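You operate a simulated robot arm through the tools that you are given. There is no shell and no other tool. Be economical: measure what you need, move in short steps, check, and stop when the job is done.

Carry out the task below with a simulated robot arm. There is one attempt and no reset: what you move stays moved.

## Task
Take the green plug block from the top of the press bench and put it on top of the white element.

The check looks at the end state, three seconds after you hand in, the way a careful person would. Anything else that was tipped, shoved, dropped, spilled or broken makes it a failure.

## Robot
A 6-joint arm with a two-finger parallel gripper, fixed in place. Base frame: the origin is at the foot of the arm, x ahead of it, y to its left, z up; the work surface is at about z = 0. Readings come in mm, rad, newtons and seconds.
With the tool pointing down near the work surface it reaches from about 140 to 580 mm from the base axis. Its first joint turns from -1.152 to 1.152 rad. Payload 2.1 kg.
Tool frame: the origin (TCP) lies between the finger pads and is the grasp point; the fingertips stand 30 mm ahead of it; z points along the fingers, y is the line along which they close. The gripper opens to 94 mm. The fingers are 28 mm wide and 10 mm thick; the gripper's body (50 by 96 mm) begins 55 mm behind the TCP.
Orientation is told as [roll, pitch, yaw] about the base's x, y, z axes, in that order, counted from this pose: with the fingers straight down and closing along the base's y, the tool's x points along the base's -x, its y along +y and its z along -z.

## Interface
- The arm moves only by the tool send_rows. Its argument "series" is a list of rows, each a list of 7 numbers: the opening, from 0 (shut) to 1 (fully open), then the shift along the tool's x, y, z in cm, then the turn, a rotation vector about the tool's x, y, z in rad. In form: [[fingers, x, y, z, rx, ry, rz], ...]. A call has 1 to 12 rows; each row shifts and turns the commanded pose from where the row before left it, along the tool's axes as they then stand. Each row takes 0.2 s and may step no farther than 50 mm and 0.15 rad from the row before; otherwise, or with a gripper value out of range, the whole call is refused. Where a pose cannot be reached the arm comes as near as it can. A force on the tool above 40 N (or 10 N above the force at the start of the call, whichever is more), or a blocked arm, ends the call early, and 0.2 s more pass. The fingers move at their own pace (about 72 mm/s each) and stop on an object; they squeeze with about 33 N. The grip force told is the motor's: it shows also when the fingers shut on nothing. Time passes only in rows, and 0.2 s behind the last, so rows that do not move let the fingers close. The reply holds the time, the measured pose of the TCP, the force on the tool along the base axes, the opening and the grip force, in the units named above and with some noise, and new pictures: "show" is both (left out), scene, wrist or none.
- Cameras (640 x 400 px; columns grow to the right, rows downward): "scene" is fixed at [41.6, -359.4, 497.6]; the picture's right is [0.89, -0.46, 0.00], its down [-0.20, -0.39, -0.90] and it looks along [0.41, 0.80, -0.44] (base axes); focal length 372 px, centre (320, 200). "wrist" rides on the gripper at [-37, 0, -58] in the tool frame; the picture's right is [0.00, -1.00, 0.00], its down [0.97, 0.00, -0.24] and it looks along [0.24, 0.00, 0.97] (tool axes); focal length 218 px, centre (320, 200). There is no depth. A picture from a camera that has moved, and an enlarged one, comes with that camera's place and axes in the base frame and with its lens.
- zoom(camera, box): a new picture of the part [left, top, right, bottom] of that camera's present view, enlarged. It takes no simulated time.
- close_job(): hands the job in; it is judged then, once.

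Go step by step. Nothing tells you positions but the pictures and the camera data: compare them with the known pose of the tool, close in by small moves and look again before you grip or let go. The budget is 90 turns and 170 pictures, counting those below and the enlarged ones. Unless the task says otherwise, let go and move clear before handing in, and close with one line.

The tools are called as name(argument=value, ...) on one line, values as JSON. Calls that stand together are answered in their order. send_rows: Moves the arm, as the interface text tells. Its arguments: {"type":"object","properties":{"series":{"type":"array","items":{"type":"array","items":{"type":"number"}}},"show":{"type":"string","enum":["both","scene","wrist","none"]}},"required":["series"]} The other tools are called the same way: zoom (camera, box) takes an enlarged picture of a part of a camera's view; close_job () hands the job in.

At the start:

```text
time: 0.0
eef_pos: [217.4, 274.4, 329.7]
tool_rot: [0.0, 0.001, 0.0]
wrist_force: [-0.2, 0.1, -0.3]
width: 94.2
finger_force: 0.0
```

scene: 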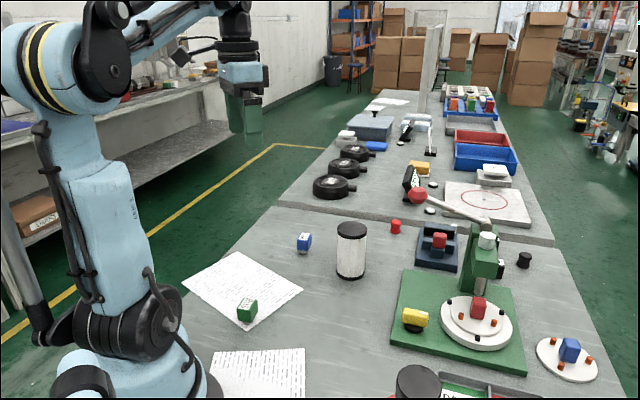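
wrist: 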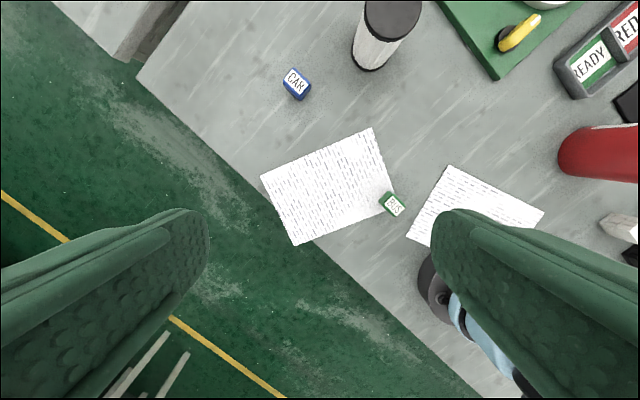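

I see a green block on a paper sheet near the arm, and a press with a round white plate further off. I'll zoom in to identify things.

zoom(camera="scene", box=[380, 180, 620, 400])

zoom(camera="scene", box=[180, 200, 400, 400])

zoom(camera="scene", box=[300, 70, 560, 240])

```text
1.82 times, centred on (500, 290) of scene
camera zoom: at [41.6, -359.4, 497.6], right [0.89, -0.46, 0.0], down [-0.2, -0.39, -0.9], along [0.41, 0.8, -0.44], focal length 677 px, centre (-7, 36)
```

zoom: 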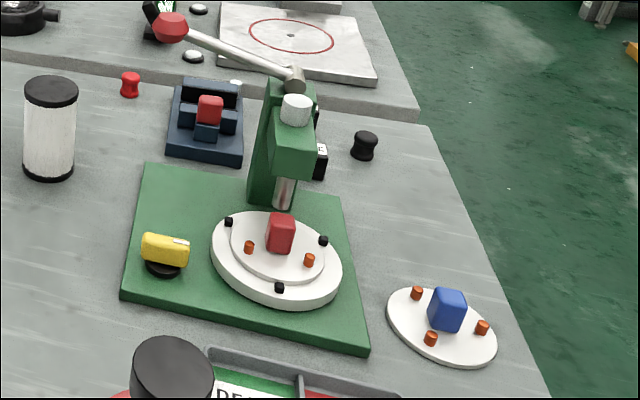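

```text
2.00 times, centred on (290, 300) of scene
camera zoom: at [41.6, -359.4, 497.6], right [0.89, -0.46, 0.0], down [-0.2, -0.39, -0.9], along [0.41, 0.8, -0.44], focal length 744 px, centre (380, 0)
```

zoom: 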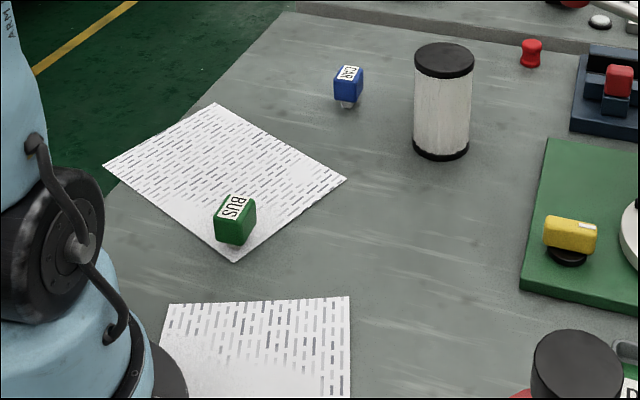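

```text
2.35 times, centred on (430, 155) of scene
camera zoom: at [41.6, -359.4, 497.6], right [0.89, -0.46, 0.0], down [-0.2, -0.39, -0.9], along [0.41, 0.8, -0.44], focal length 876 px, centre (61, 306)
```

zoom: 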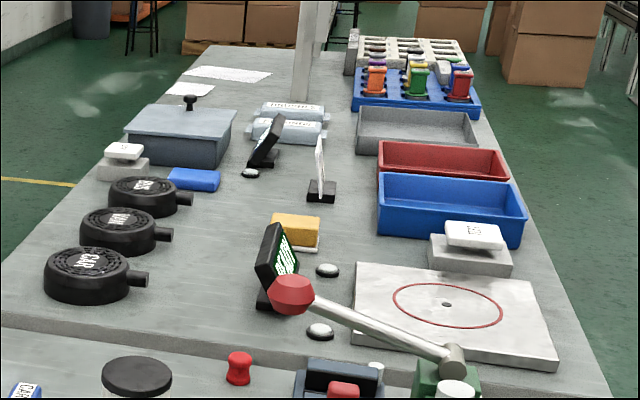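

The green "BUS" plug sits on the sheet at about (160,155), and the white filter element is at about (400,198) with its top near z=105. I'll move above the block to measure it.

send_rows(series=[[1, 1.0, -2.4, 3, 0, 0, 0], [1, 1.0, -2.4, 3, 0, 0, 0], [1, 1.0, -2.4, 3, 0, 0, 0], [1, 1.0, -2.4, 3, 0, 0, 0], [1, 1.0, -2.4, 2, 0, 0, 0], [1, 0, 0, 0, 0, 0, 0]])

zoom(camera="wrist", box=[220, 100, 420, 300])

```text
time: 1.4
eef_pos: [167.9, 151.4, 188.6]
tool_rot: [0.0, -0.002, 0.001]
wrist_force: [-0.2, 0.3, 0.2]
width: 94.2
finger_force: 0.1
camera wrist: at [203.4, 152.7, 245.7], right [0.0, -1.0, 0.0], down [-0.97, 0.0, 0.24], along [-0.24, 0.0, -0.97], focal length 218 px, centre (320, 200)
```

scene: 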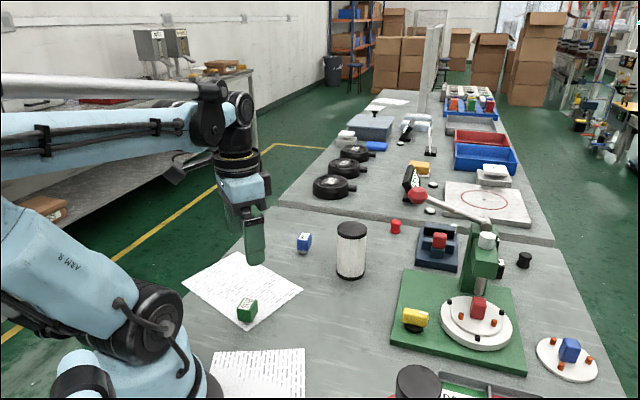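
wrist: 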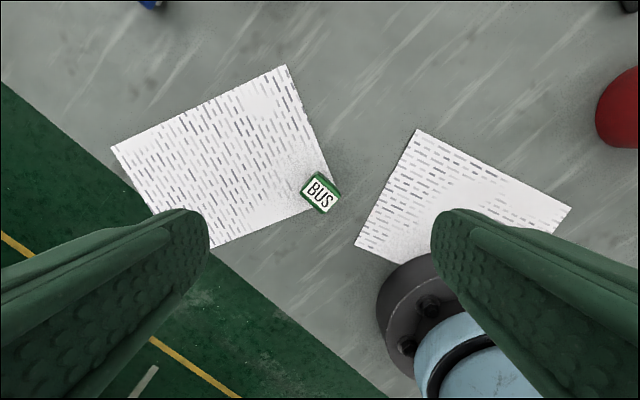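

```text
2.00 times, centred on (320, 200) of wrist
camera zoom: at [203.4, 152.7, 245.7], right [0.0, -1.0, 0.0], down [-0.97, 0.0, 0.24], along [-0.24, 0.0, -0.97], focal length 436 px, centre (320, 200)
```

zoom: 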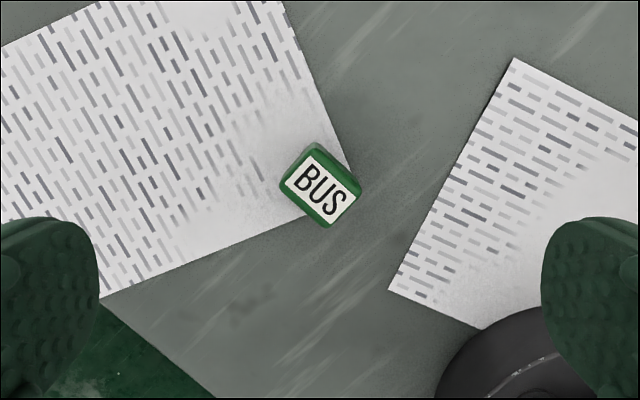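

The block's centre is near (159,153), about 31 x 24 mm, with its long axis around 48° from x. I'll turn the tool 0.83 rad and lower partway.

send_rows(series=[[1, 0.9, 0.2, 1, 0, 0, 0], [1, 0, 0, 1, 0, 0, -0.14], [1, 0, 0, 1, 0, 0, -0.14], [1, 0, 0, 1, 0, 0, -0.14], [1, 0, 0, 1, 0, 0, -0.14], [1, 0, 0, 1, 0, 0, -0.14], [1, 0, 0, 1, 0, 0, -0.13], [1, 0, 0, 0, 0, 0, 0]])

zoom(camera="wrist", box=[220, 100, 420, 300])

zoom(camera="scene", box=[200, 240, 300, 340])

```text
time: 3.2
eef_pos: [158.2, 155.4, 118.3]
tool_rot: [0.001, 0.001, 0.83]
wrist_force: [0.5, -0.4, 0.1]
width: 94.1
finger_force: 0.0
camera wrist: at [181.7, 182.9, 175.6], right [0.74, -0.67, 0.0], down [-0.65, -0.72, 0.24], along [-0.16, -0.18, -0.97], focal length 218 px, centre (320, 200)
```

scene: 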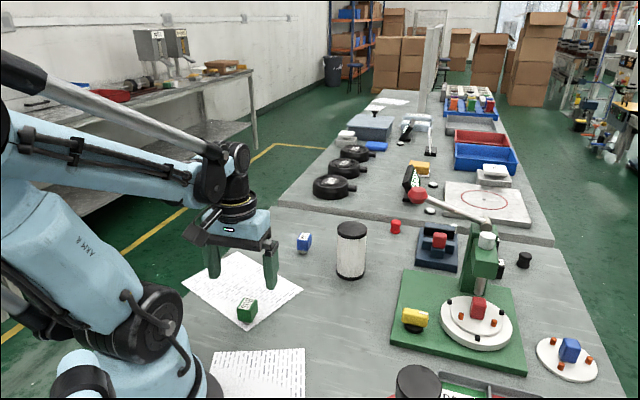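
wrist: 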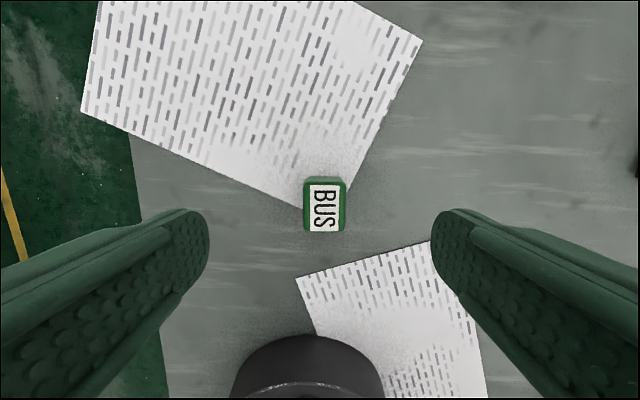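

```text
2.00 times, centred on (320, 200) of wrist
camera zoom: at [181.7, 182.9, 175.6], right [0.74, -0.67, 0.0], down [-0.65, -0.72, 0.24], along [-0.16, -0.18, -0.97], focal length 436 px, centre (320, 200)
```

zoom: 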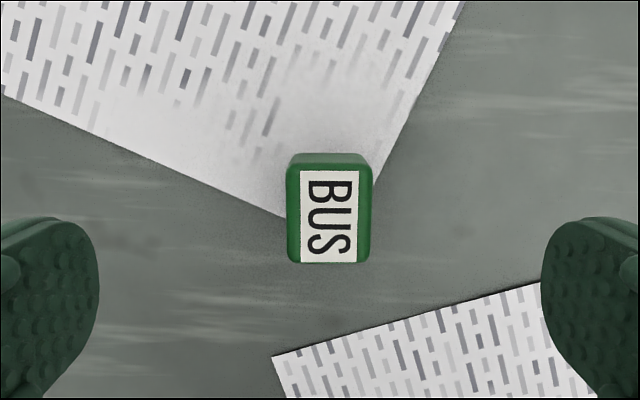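

```text
4.00 times, centred on (250, 290) of scene
camera zoom: at [41.6, -359.4, 497.6], right [0.89, -0.46, 0.0], down [-0.2, -0.39, -0.9], along [0.41, 0.8, -0.44], focal length 1488 px, centre (600, -160)
```

zoom: 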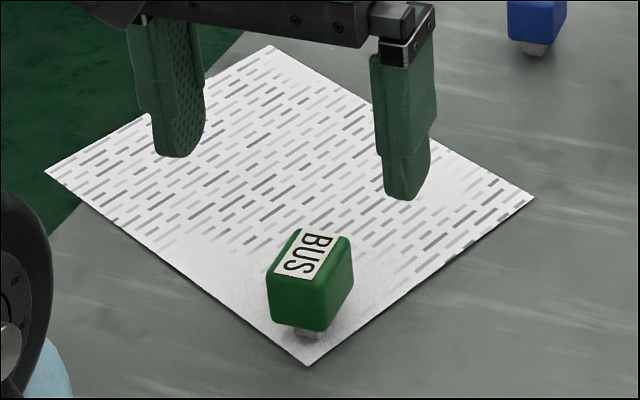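

The tool lines up with the block, which is about 3 mm off along tool y. I'll correct that and go down to TCP z of about 37.

send_rows(series=[[1, 0.05, -0.3, 2, 0, 0, 0], [1, 0, 0, 2, 0, 0, 0], [1, 0, 0, 2, 0, 0, 0], [1, 0, 0, 1.2, 0, 0, 0], [1, 0, 0, 0.9, 0, 0, 0], [1, 0, 0, 0, 0, 0, 0]])

zoom(camera="scene", box=[200, 240, 300, 340])

```text
time: 4.6
eef_pos: [159.0, 154.2, 37.9]
tool_rot: [-0.001, 0.001, 0.827]
wrist_force: [-0.7, -0.1, 0.6]
width: 94.4
finger_force: 0.1
camera wrist: at [183.3, 182.4, 94.0], right [0.74, -0.68, 0.0], down [-0.66, -0.72, 0.24], along [-0.16, -0.18, -0.97], focal length 218 px, centre (320, 200)
```

scene: 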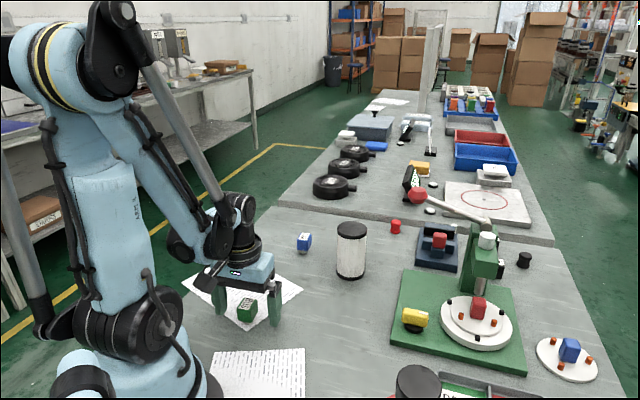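
wrist: 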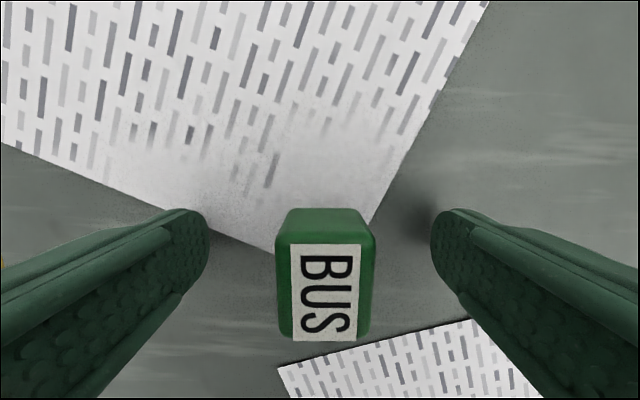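

```text
4.00 times, centred on (250, 290) of scene
camera zoom: at [41.6, -359.4, 497.6], right [0.89, -0.46, 0.0], down [-0.2, -0.39, -0.9], along [0.41, 0.8, -0.44], focal length 1488 px, centre (600, -160)
```

zoom: 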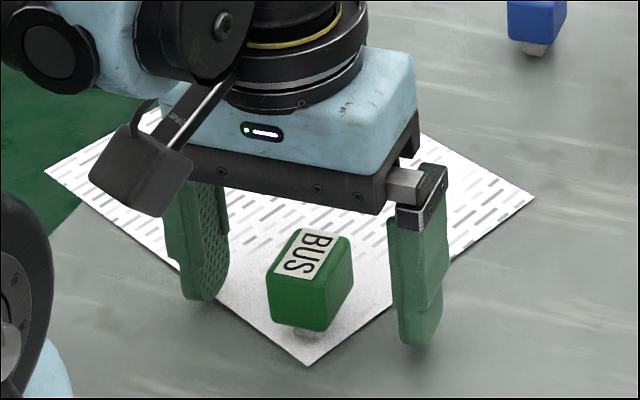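

Fingers straddle the block, which is about 1.5 mm off centre. I'll trim that and close.

send_rows(series=[[1, 0, -0.15, 0, 0, 0, 0], [0.5, 0, 0, 0, 0, 0, 0], [0.2, 0, 0, 0, 0, 0, 0], [0.2, 0, 0, 0, 0, 0, 0], [0.2, 0, 0, 0, 0, 0, 0]])

```text
time: 5.8
eef_pos: [160.6, 154.0, 37.5]
tool_rot: [0.0, 0.001, 0.83]
wrist_force: [0.2, 0.3, 0.7]
width: 31.2
finger_force: 33.1
camera wrist: at [184.6, 180.8, 94.3], right [0.74, -0.68, 0.0], down [-0.66, -0.72, 0.24], along [-0.16, -0.18, -0.97], focal length 218 px, centre (320, 200)
```

scene: 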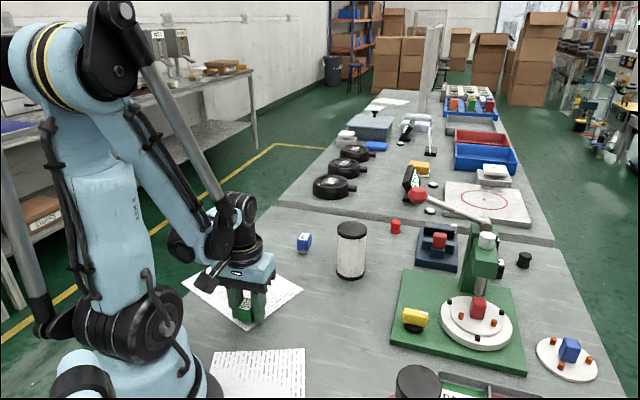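
wrist: 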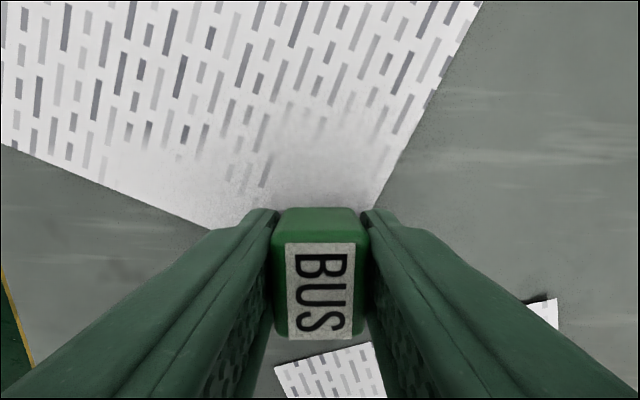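

It is gripped (31 mm, 33 N). I'll lift it straight up.

send_rows(series=[[0.2, 0, 0, -1, 0, 0, 0], [0.2, 0, 0, -2.5, 0, 0, 0], [0.2, 0, 0, -3, 0, 0, 0], [0.2, 0, 0, -3, 0, 0, 0], [0.2, 0, 0, -3, 0, 0, 0], [0.2, 0, 0, -3, 0, 0, 0], [0.2, 0, 0, -2.5, 0, 0, 0], [0.2, 0, 0, 0, 0, 0, 0]])

zoom(camera="scene", box=[200, 130, 400, 290])

```text
time: 7.6
eef_pos: [162.5, 152.1, 218.7]
tool_rot: [0.001, 0.0, 0.829]
wrist_force: [-0.5, -0.3, -1.0]
width: 30.9
finger_force: 32.7
camera wrist: at [185.7, 180.1, 275.4], right [0.74, -0.68, 0.0], down [-0.66, -0.72, 0.24], along [-0.16, -0.18, -0.97], focal length 218 px, centre (320, 200)
```

scene: 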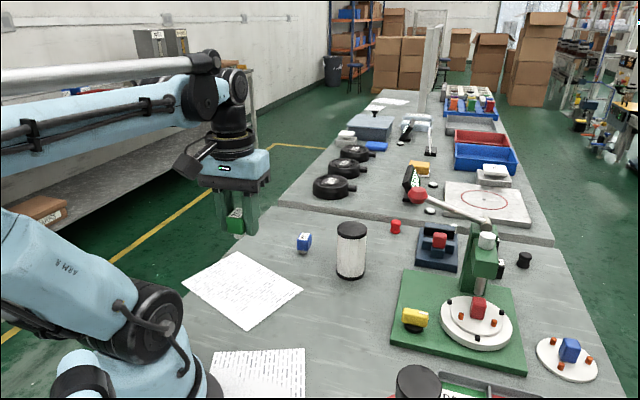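
wrist: 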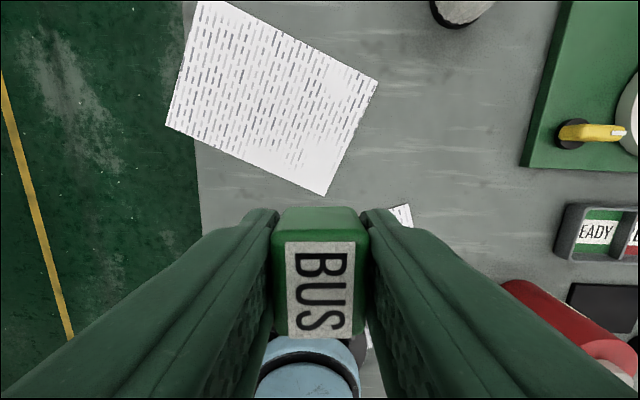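

```text
2.50 times, centred on (300, 210) of scene
camera zoom: at [41.6, -359.4, 497.6], right [0.89, -0.46, 0.0], down [-0.2, -0.39, -0.9], along [0.41, 0.8, -0.44], focal length 930 px, centre (370, 175)
```

zoom: 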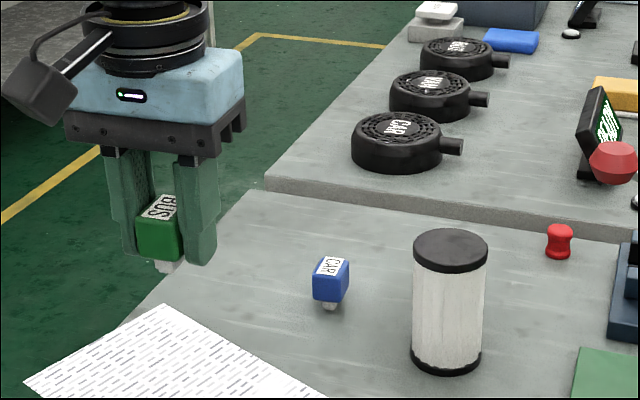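

Block is held level with its stub free. I'll move at height to a point short of the white element to measure it with the wrist camera.

send_rows(series=[[0.2, -1.5, -2.1, 0, 0, 0, 0], [0.2, -2.1, -2.8, 0, 0, 0, 0], [0.2, -2.1, -2.8, 0, 0, 0, 0], [0.2, -2.1, -2.8, 0, 0, 0, 0], [0.2, -1.8, -2.4, 0, 0, 0, 0], [0.2, -1.0, -1.5, 0, 0, 0, 0], [0.2, 0, 0, 0, 0, 0, 0]])

zoom(camera="scene", box=[260, 130, 420, 290])

```text
time: 9.2
eef_pos: [339.1, 133.4, 217.7]
tool_rot: [0.0, 0.0, 0.829]
wrist_force: [-0.7, -0.3, -0.1]
width: 31.0
finger_force: 33.6
camera wrist: at [363.1, 160.7, 274.9], right [0.74, -0.68, 0.0], down [-0.66, -0.72, 0.24], along [-0.16, -0.18, -0.97], focal length 218 px, centre (320, 200)
```

scene: 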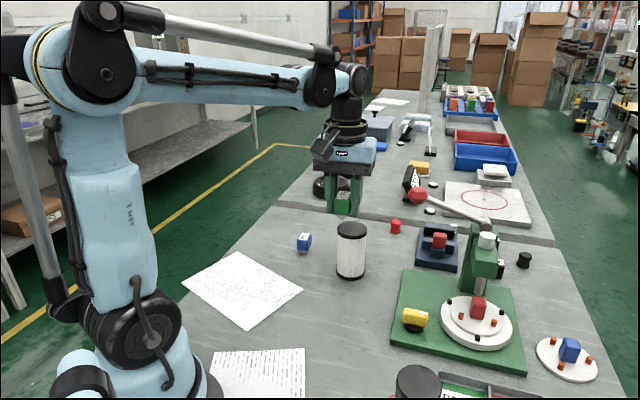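
wrist: 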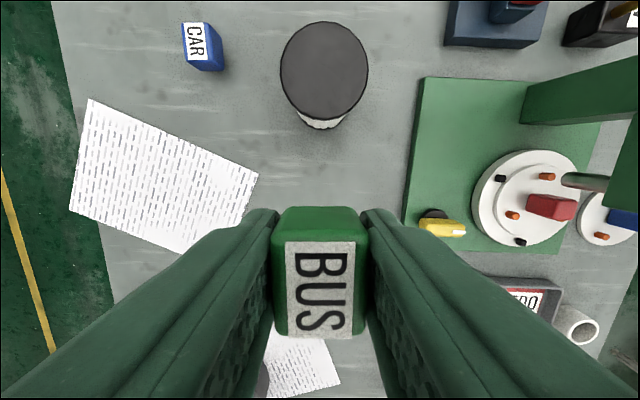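

```text
2.50 times, centred on (340, 210) of scene
camera zoom: at [41.6, -359.4, 497.6], right [0.89, -0.46, 0.0], down [-0.2, -0.39, -0.9], along [0.41, 0.8, -0.44], focal length 930 px, centre (270, 175)
```

zoom: 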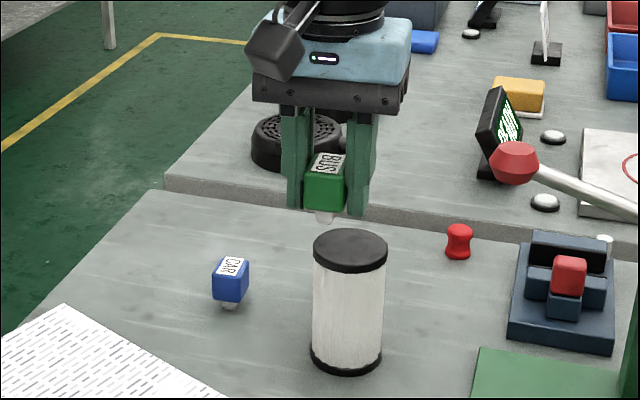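

The element's top centre comes to about (401,196.5), z about 105, with both cameras agreeing. I'll move above it and lower to about 25 mm clearance.

send_rows(series=[[0.2, -1.5, -0.1, 0, 0, 0, 0], [0.2, -2.5, -0.1, 0, 0, 0, 0], [0.2, -2.5, -0.1, 0, 0, 0, 0], [0.2, -1.5, 0, 0, 0, 0, 0], [0.2, -0.8, 0, 0, 0, 0, 0], [0.2, 0, 0, 1.5, 0, 0, 0], [0.2, 0, 0, 2, 0, 0, 0], [0.2, 0, 0, 1.5, 0, 0, 0], [0.2, 0, 0, 0, 0, 0, 0]])

zoom(camera="scene", box=[290, 170, 410, 290])

```text
time: 11.2
eef_pos: [400.4, 196.4, 166.0]
tool_rot: [0.0, -0.001, 0.829]
wrist_force: [0.4, 0.7, 0.1]
width: 31.3
finger_force: 33.1
camera wrist: at [424.8, 224.1, 224.0], right [0.74, -0.68, 0.0], down [-0.66, -0.72, 0.24], along [-0.16, -0.18, -0.97], focal length 218 px, centre (320, 200)
```

scene: 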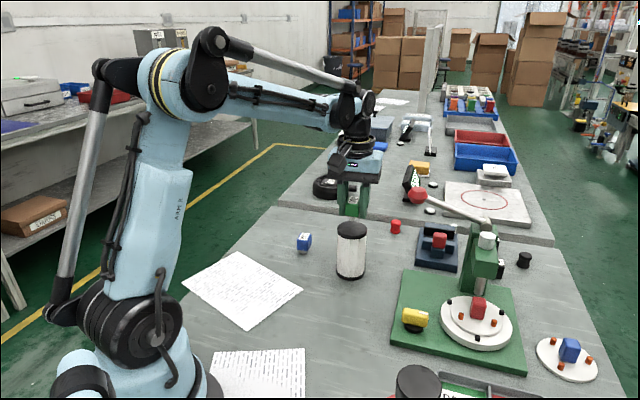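
wrist: 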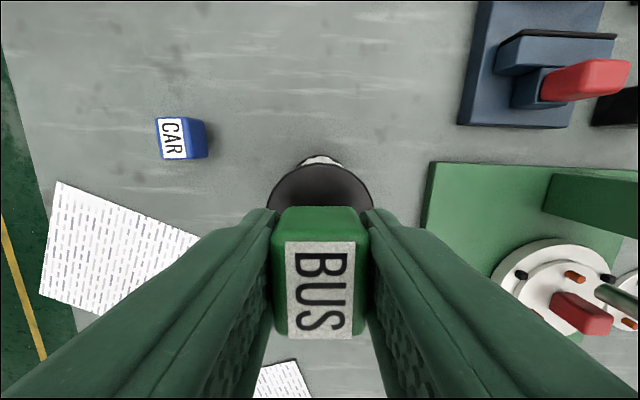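

```text
3.33 times, centred on (350, 230) of scene
camera zoom: at [41.6, -359.4, 497.6], right [0.89, -0.46, 0.0], down [-0.2, -0.39, -0.9], along [0.41, 0.8, -0.44], focal length 1240 px, centre (220, 100)
```

zoom: 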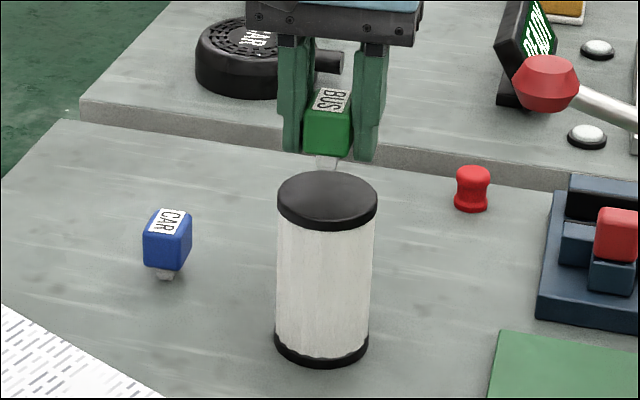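

The stub is centred over the cap with about 21 to 23 mm to go. I'll lower in decreasing steps.

send_rows(series=[[0.2, 0, 0, 1.0, 0, 0, 0], [0.2, 0, 0, 0.6, 0, 0, 0], [0.2, 0, 0, 0.2, 0, 0, 0], [0.2, 0, 0, 0, 0, 0, 0]], show="wrist")

zoom(camera="scene", box=[310, 180, 390, 260])

```text
time: 12.2
eef_pos: [399.8, 194.6, 150.4]
tool_rot: [0.001, -0.001, 0.829]
wrist_force: [-1.0, 0.0, -0.1]
width: 31.0
finger_force: 33.0
camera wrist: at [423.7, 223.9, 207.1], right [0.74, -0.68, 0.0], down [-0.66, -0.72, 0.24], along [-0.16, -0.18, -0.97], focal length 218 px, centre (320, 200)
```

wrist: 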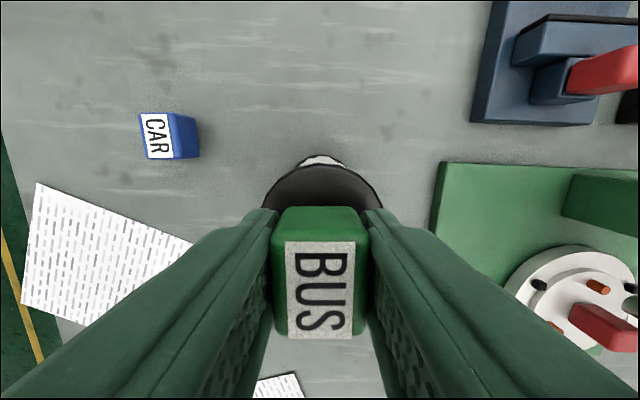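

```text
5.00 times, centred on (350, 220) of scene
camera zoom: at [41.6, -359.4, 497.6], right [0.89, -0.46, 0.0], down [-0.2, -0.39, -0.9], along [0.41, 0.8, -0.44], focal length 1860 px, centre (170, 100)
```

zoom: 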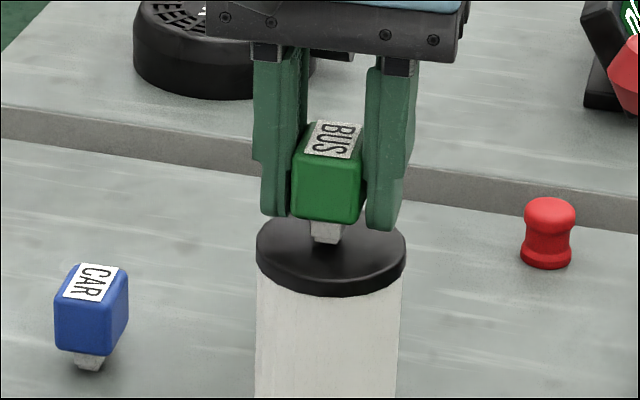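

The stub's tip is a few mm above the cap and near its centre. I'll creep down, watching the force.

send_rows(series=[[0.2, 0, 0, 0.2, 0, 0, 0], [0.2, 0, 0, 0.15, 0, 0, 0], [0.2, 0, 0, 0, 0, 0, 0]], show="none")

zoom(camera="scene", box=[310, 180, 390, 260])

```text
time: 13.0
eef_pos: [400.0, 196.3, 145.6]
tool_rot: [0.0, 0.0, 0.83]
wrist_force: [0.1, -0.2, 2.0]
width: 31.0
finger_force: 32.4
```

```text
5.00 times, centred on (350, 220) of scene
camera zoom: at [41.6, -359.4, 497.6], right [0.89, -0.46, 0.0], down [-0.2, -0.39, -0.9], along [0.41, 0.8, -0.44], focal length 1860 px, centre (170, 100)
```

zoom: 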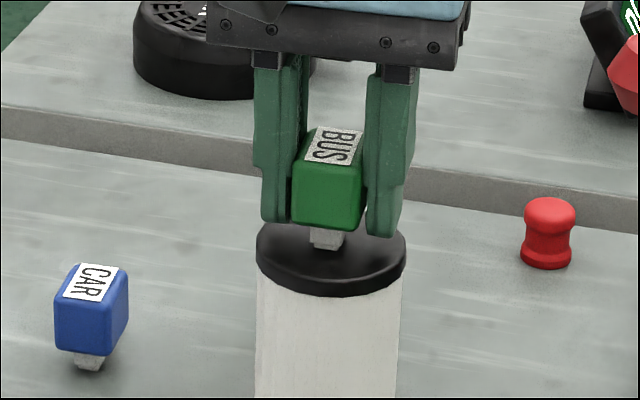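

Force is 2 N, perhaps first contact. I'll step 1 mm more.

send_rows(series=[[0.2, 0, 0, 0.1, 0, 0, 0], [0.2, 0, 0, 0, 0, 0, 0]], show="none")

```text
time: 13.6
eef_pos: [400.4, 195.5, 146.0]
tool_rot: [0.0, 0.0, 0.829]
wrist_force: [-1.3, -0.8, 31.7]
width: 31.2
finger_force: 33.1
```

That is clear contact at 32 N. I'll back off 0.9 mm and check the force.

send_rows(series=[[0.2, 0, 0, -0.09, 0, 0, 0], [0.2, 0, 0, 0, 0, 0, 0]])

zoom(camera="scene", box=[310, 180, 390, 260])

```text
time: 14.2
eef_pos: [400.8, 196.1, 146.0]
tool_rot: [0.0, -0.002, 0.831]
wrist_force: [-1.4, -1.0, 12.6]
width: 31.4
finger_force: 33.4
camera wrist: at [424.0, 224.1, 203.7], right [0.74, -0.67, 0.0], down [-0.66, -0.72, 0.24], along [-0.16, -0.18, -0.97], focal length 218 px, centre (320, 200)
```

scene: 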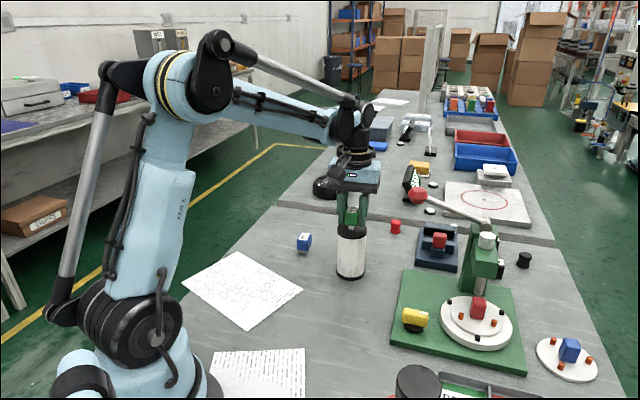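
wrist: 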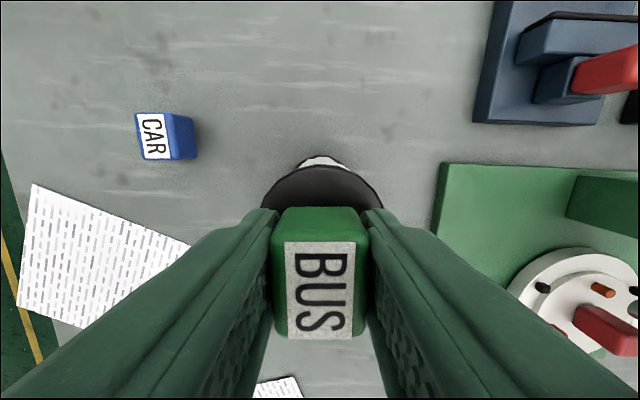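

```text
5.00 times, centred on (350, 220) of scene
camera zoom: at [41.6, -359.4, 497.5], right [0.89, -0.46, 0.0], down [-0.2, -0.39, -0.9], along [0.41, 0.8, -0.44], focal length 1860 px, centre (170, 100)
```

zoom: 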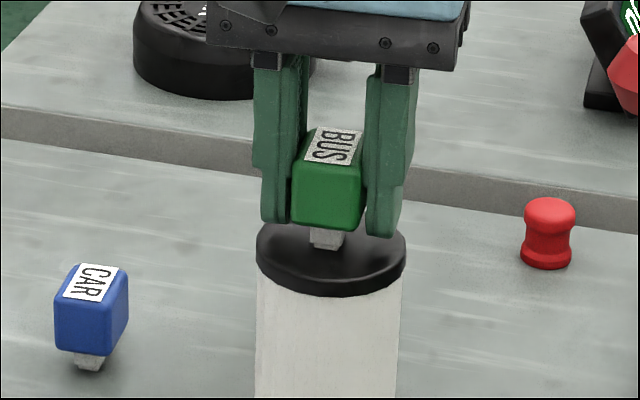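

Still 12.6 N, and the block sits upright near the cap's centre. I'll ease another 0.5 mm and open gradually.

send_rows(series=[[0.2, 0, 0, -0.05, 0, 0, 0], [0.2, 0, 0, 0, 0, 0, 0], [0.34, 0, 0, 0, 0, 0, 0], [0.38, 0, 0, 0, 0, 0, 0], [0.5, 0, 0, 0, 0, 0, 0], [0.7, 0, 0, 0, 0, 0, 0], [0.7, 0, 0, 0, 0, 0, 0]])

zoom(camera="scene", box=[310, 180, 390, 260])

```text
time: 15.8
eef_pos: [400.5, 195.3, 147.2]
tool_rot: [-0.001, 0.0, 0.83]
wrist_force: [-0.3, 0.1, 0.2]
width: 65.9
finger_force: 0.1
camera wrist: at [424.2, 223.9, 204.0], right [0.74, -0.68, 0.0], down [-0.66, -0.72, 0.24], along [-0.16, -0.18, -0.97], focal length 218 px, centre (320, 200)
```

scene: 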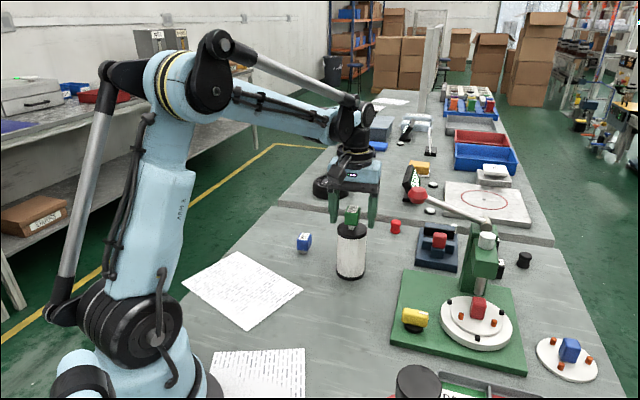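
wrist: 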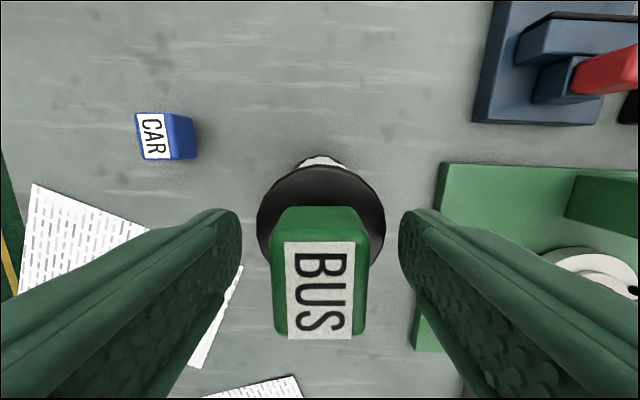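

```text
5.00 times, centred on (350, 220) of scene
camera zoom: at [41.6, -359.4, 497.6], right [0.89, -0.46, 0.0], down [-0.2, -0.39, -0.9], along [0.41, 0.8, -0.44], focal length 1860 px, centre (170, 100)
```

zoom: 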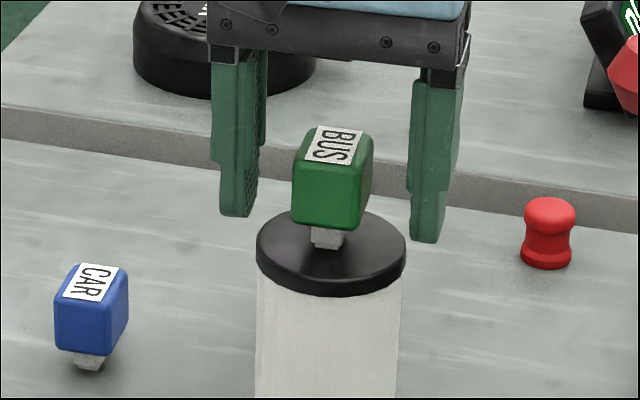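

The block stands free on the cap. I'll raise the gripper straight up and check.

send_rows(series=[[0.8, 0, 0, -1, 0, 0, 0], [0.8, 0, 0, -2.5, 0, 0, 0], [0.8, 0, 0, -3, 0, 0, 0], [0.8, 0, 0, -3, 0, 0, 0], [0.8, 0, 0, -2, 0, 0, 0], [0.8, 0, 0, 0, 0, 0, 0], [0.8, 0, 0, 0, 0, 0, 0]])

zoom(camera="scene", box=[290, 170, 410, 290])

```text
time: 17.4
eef_pos: [401.5, 195.4, 261.7]
tool_rot: [0.002, 0.0, 0.829]
wrist_force: [0.2, 1.2, -0.1]
width: 75.1
finger_force: 0.0
camera wrist: at [424.7, 223.2, 319.5], right [0.74, -0.68, 0.0], down [-0.66, -0.72, 0.24], along [-0.16, -0.18, -0.97], focal length 218 px, centre (320, 200)
```

scene: 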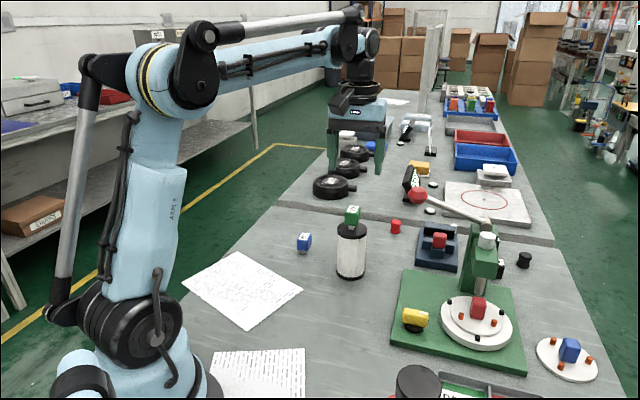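
wrist: 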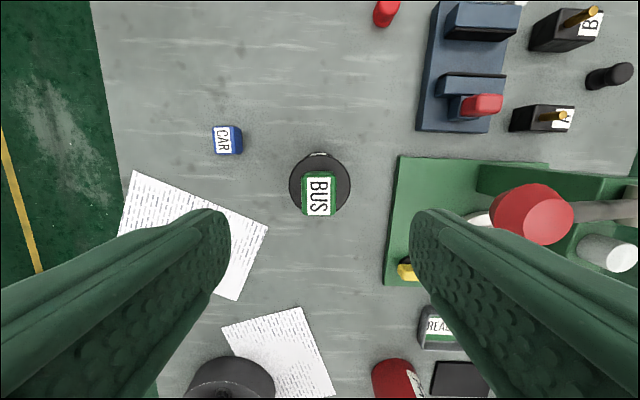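

```text
3.33 times, centred on (350, 230) of scene
camera zoom: at [41.6, -359.4, 497.6], right [0.89, -0.46, 0.0], down [-0.2, -0.39, -0.9], along [0.41, 0.8, -0.44], focal length 1240 px, centre (220, 100)
```

zoom: 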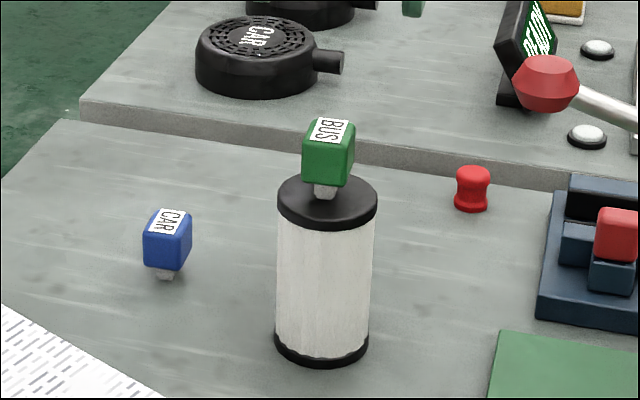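

The green block stands upright on the white element, the gripper is clear, and nothing else has moved. I'll hand in.

close_job()

```text
The job is handed in.
```

The green "BUS" plug block is standing upright on top of the white element. The gripper is released and clear, and the pictures show nothing else disturbed.
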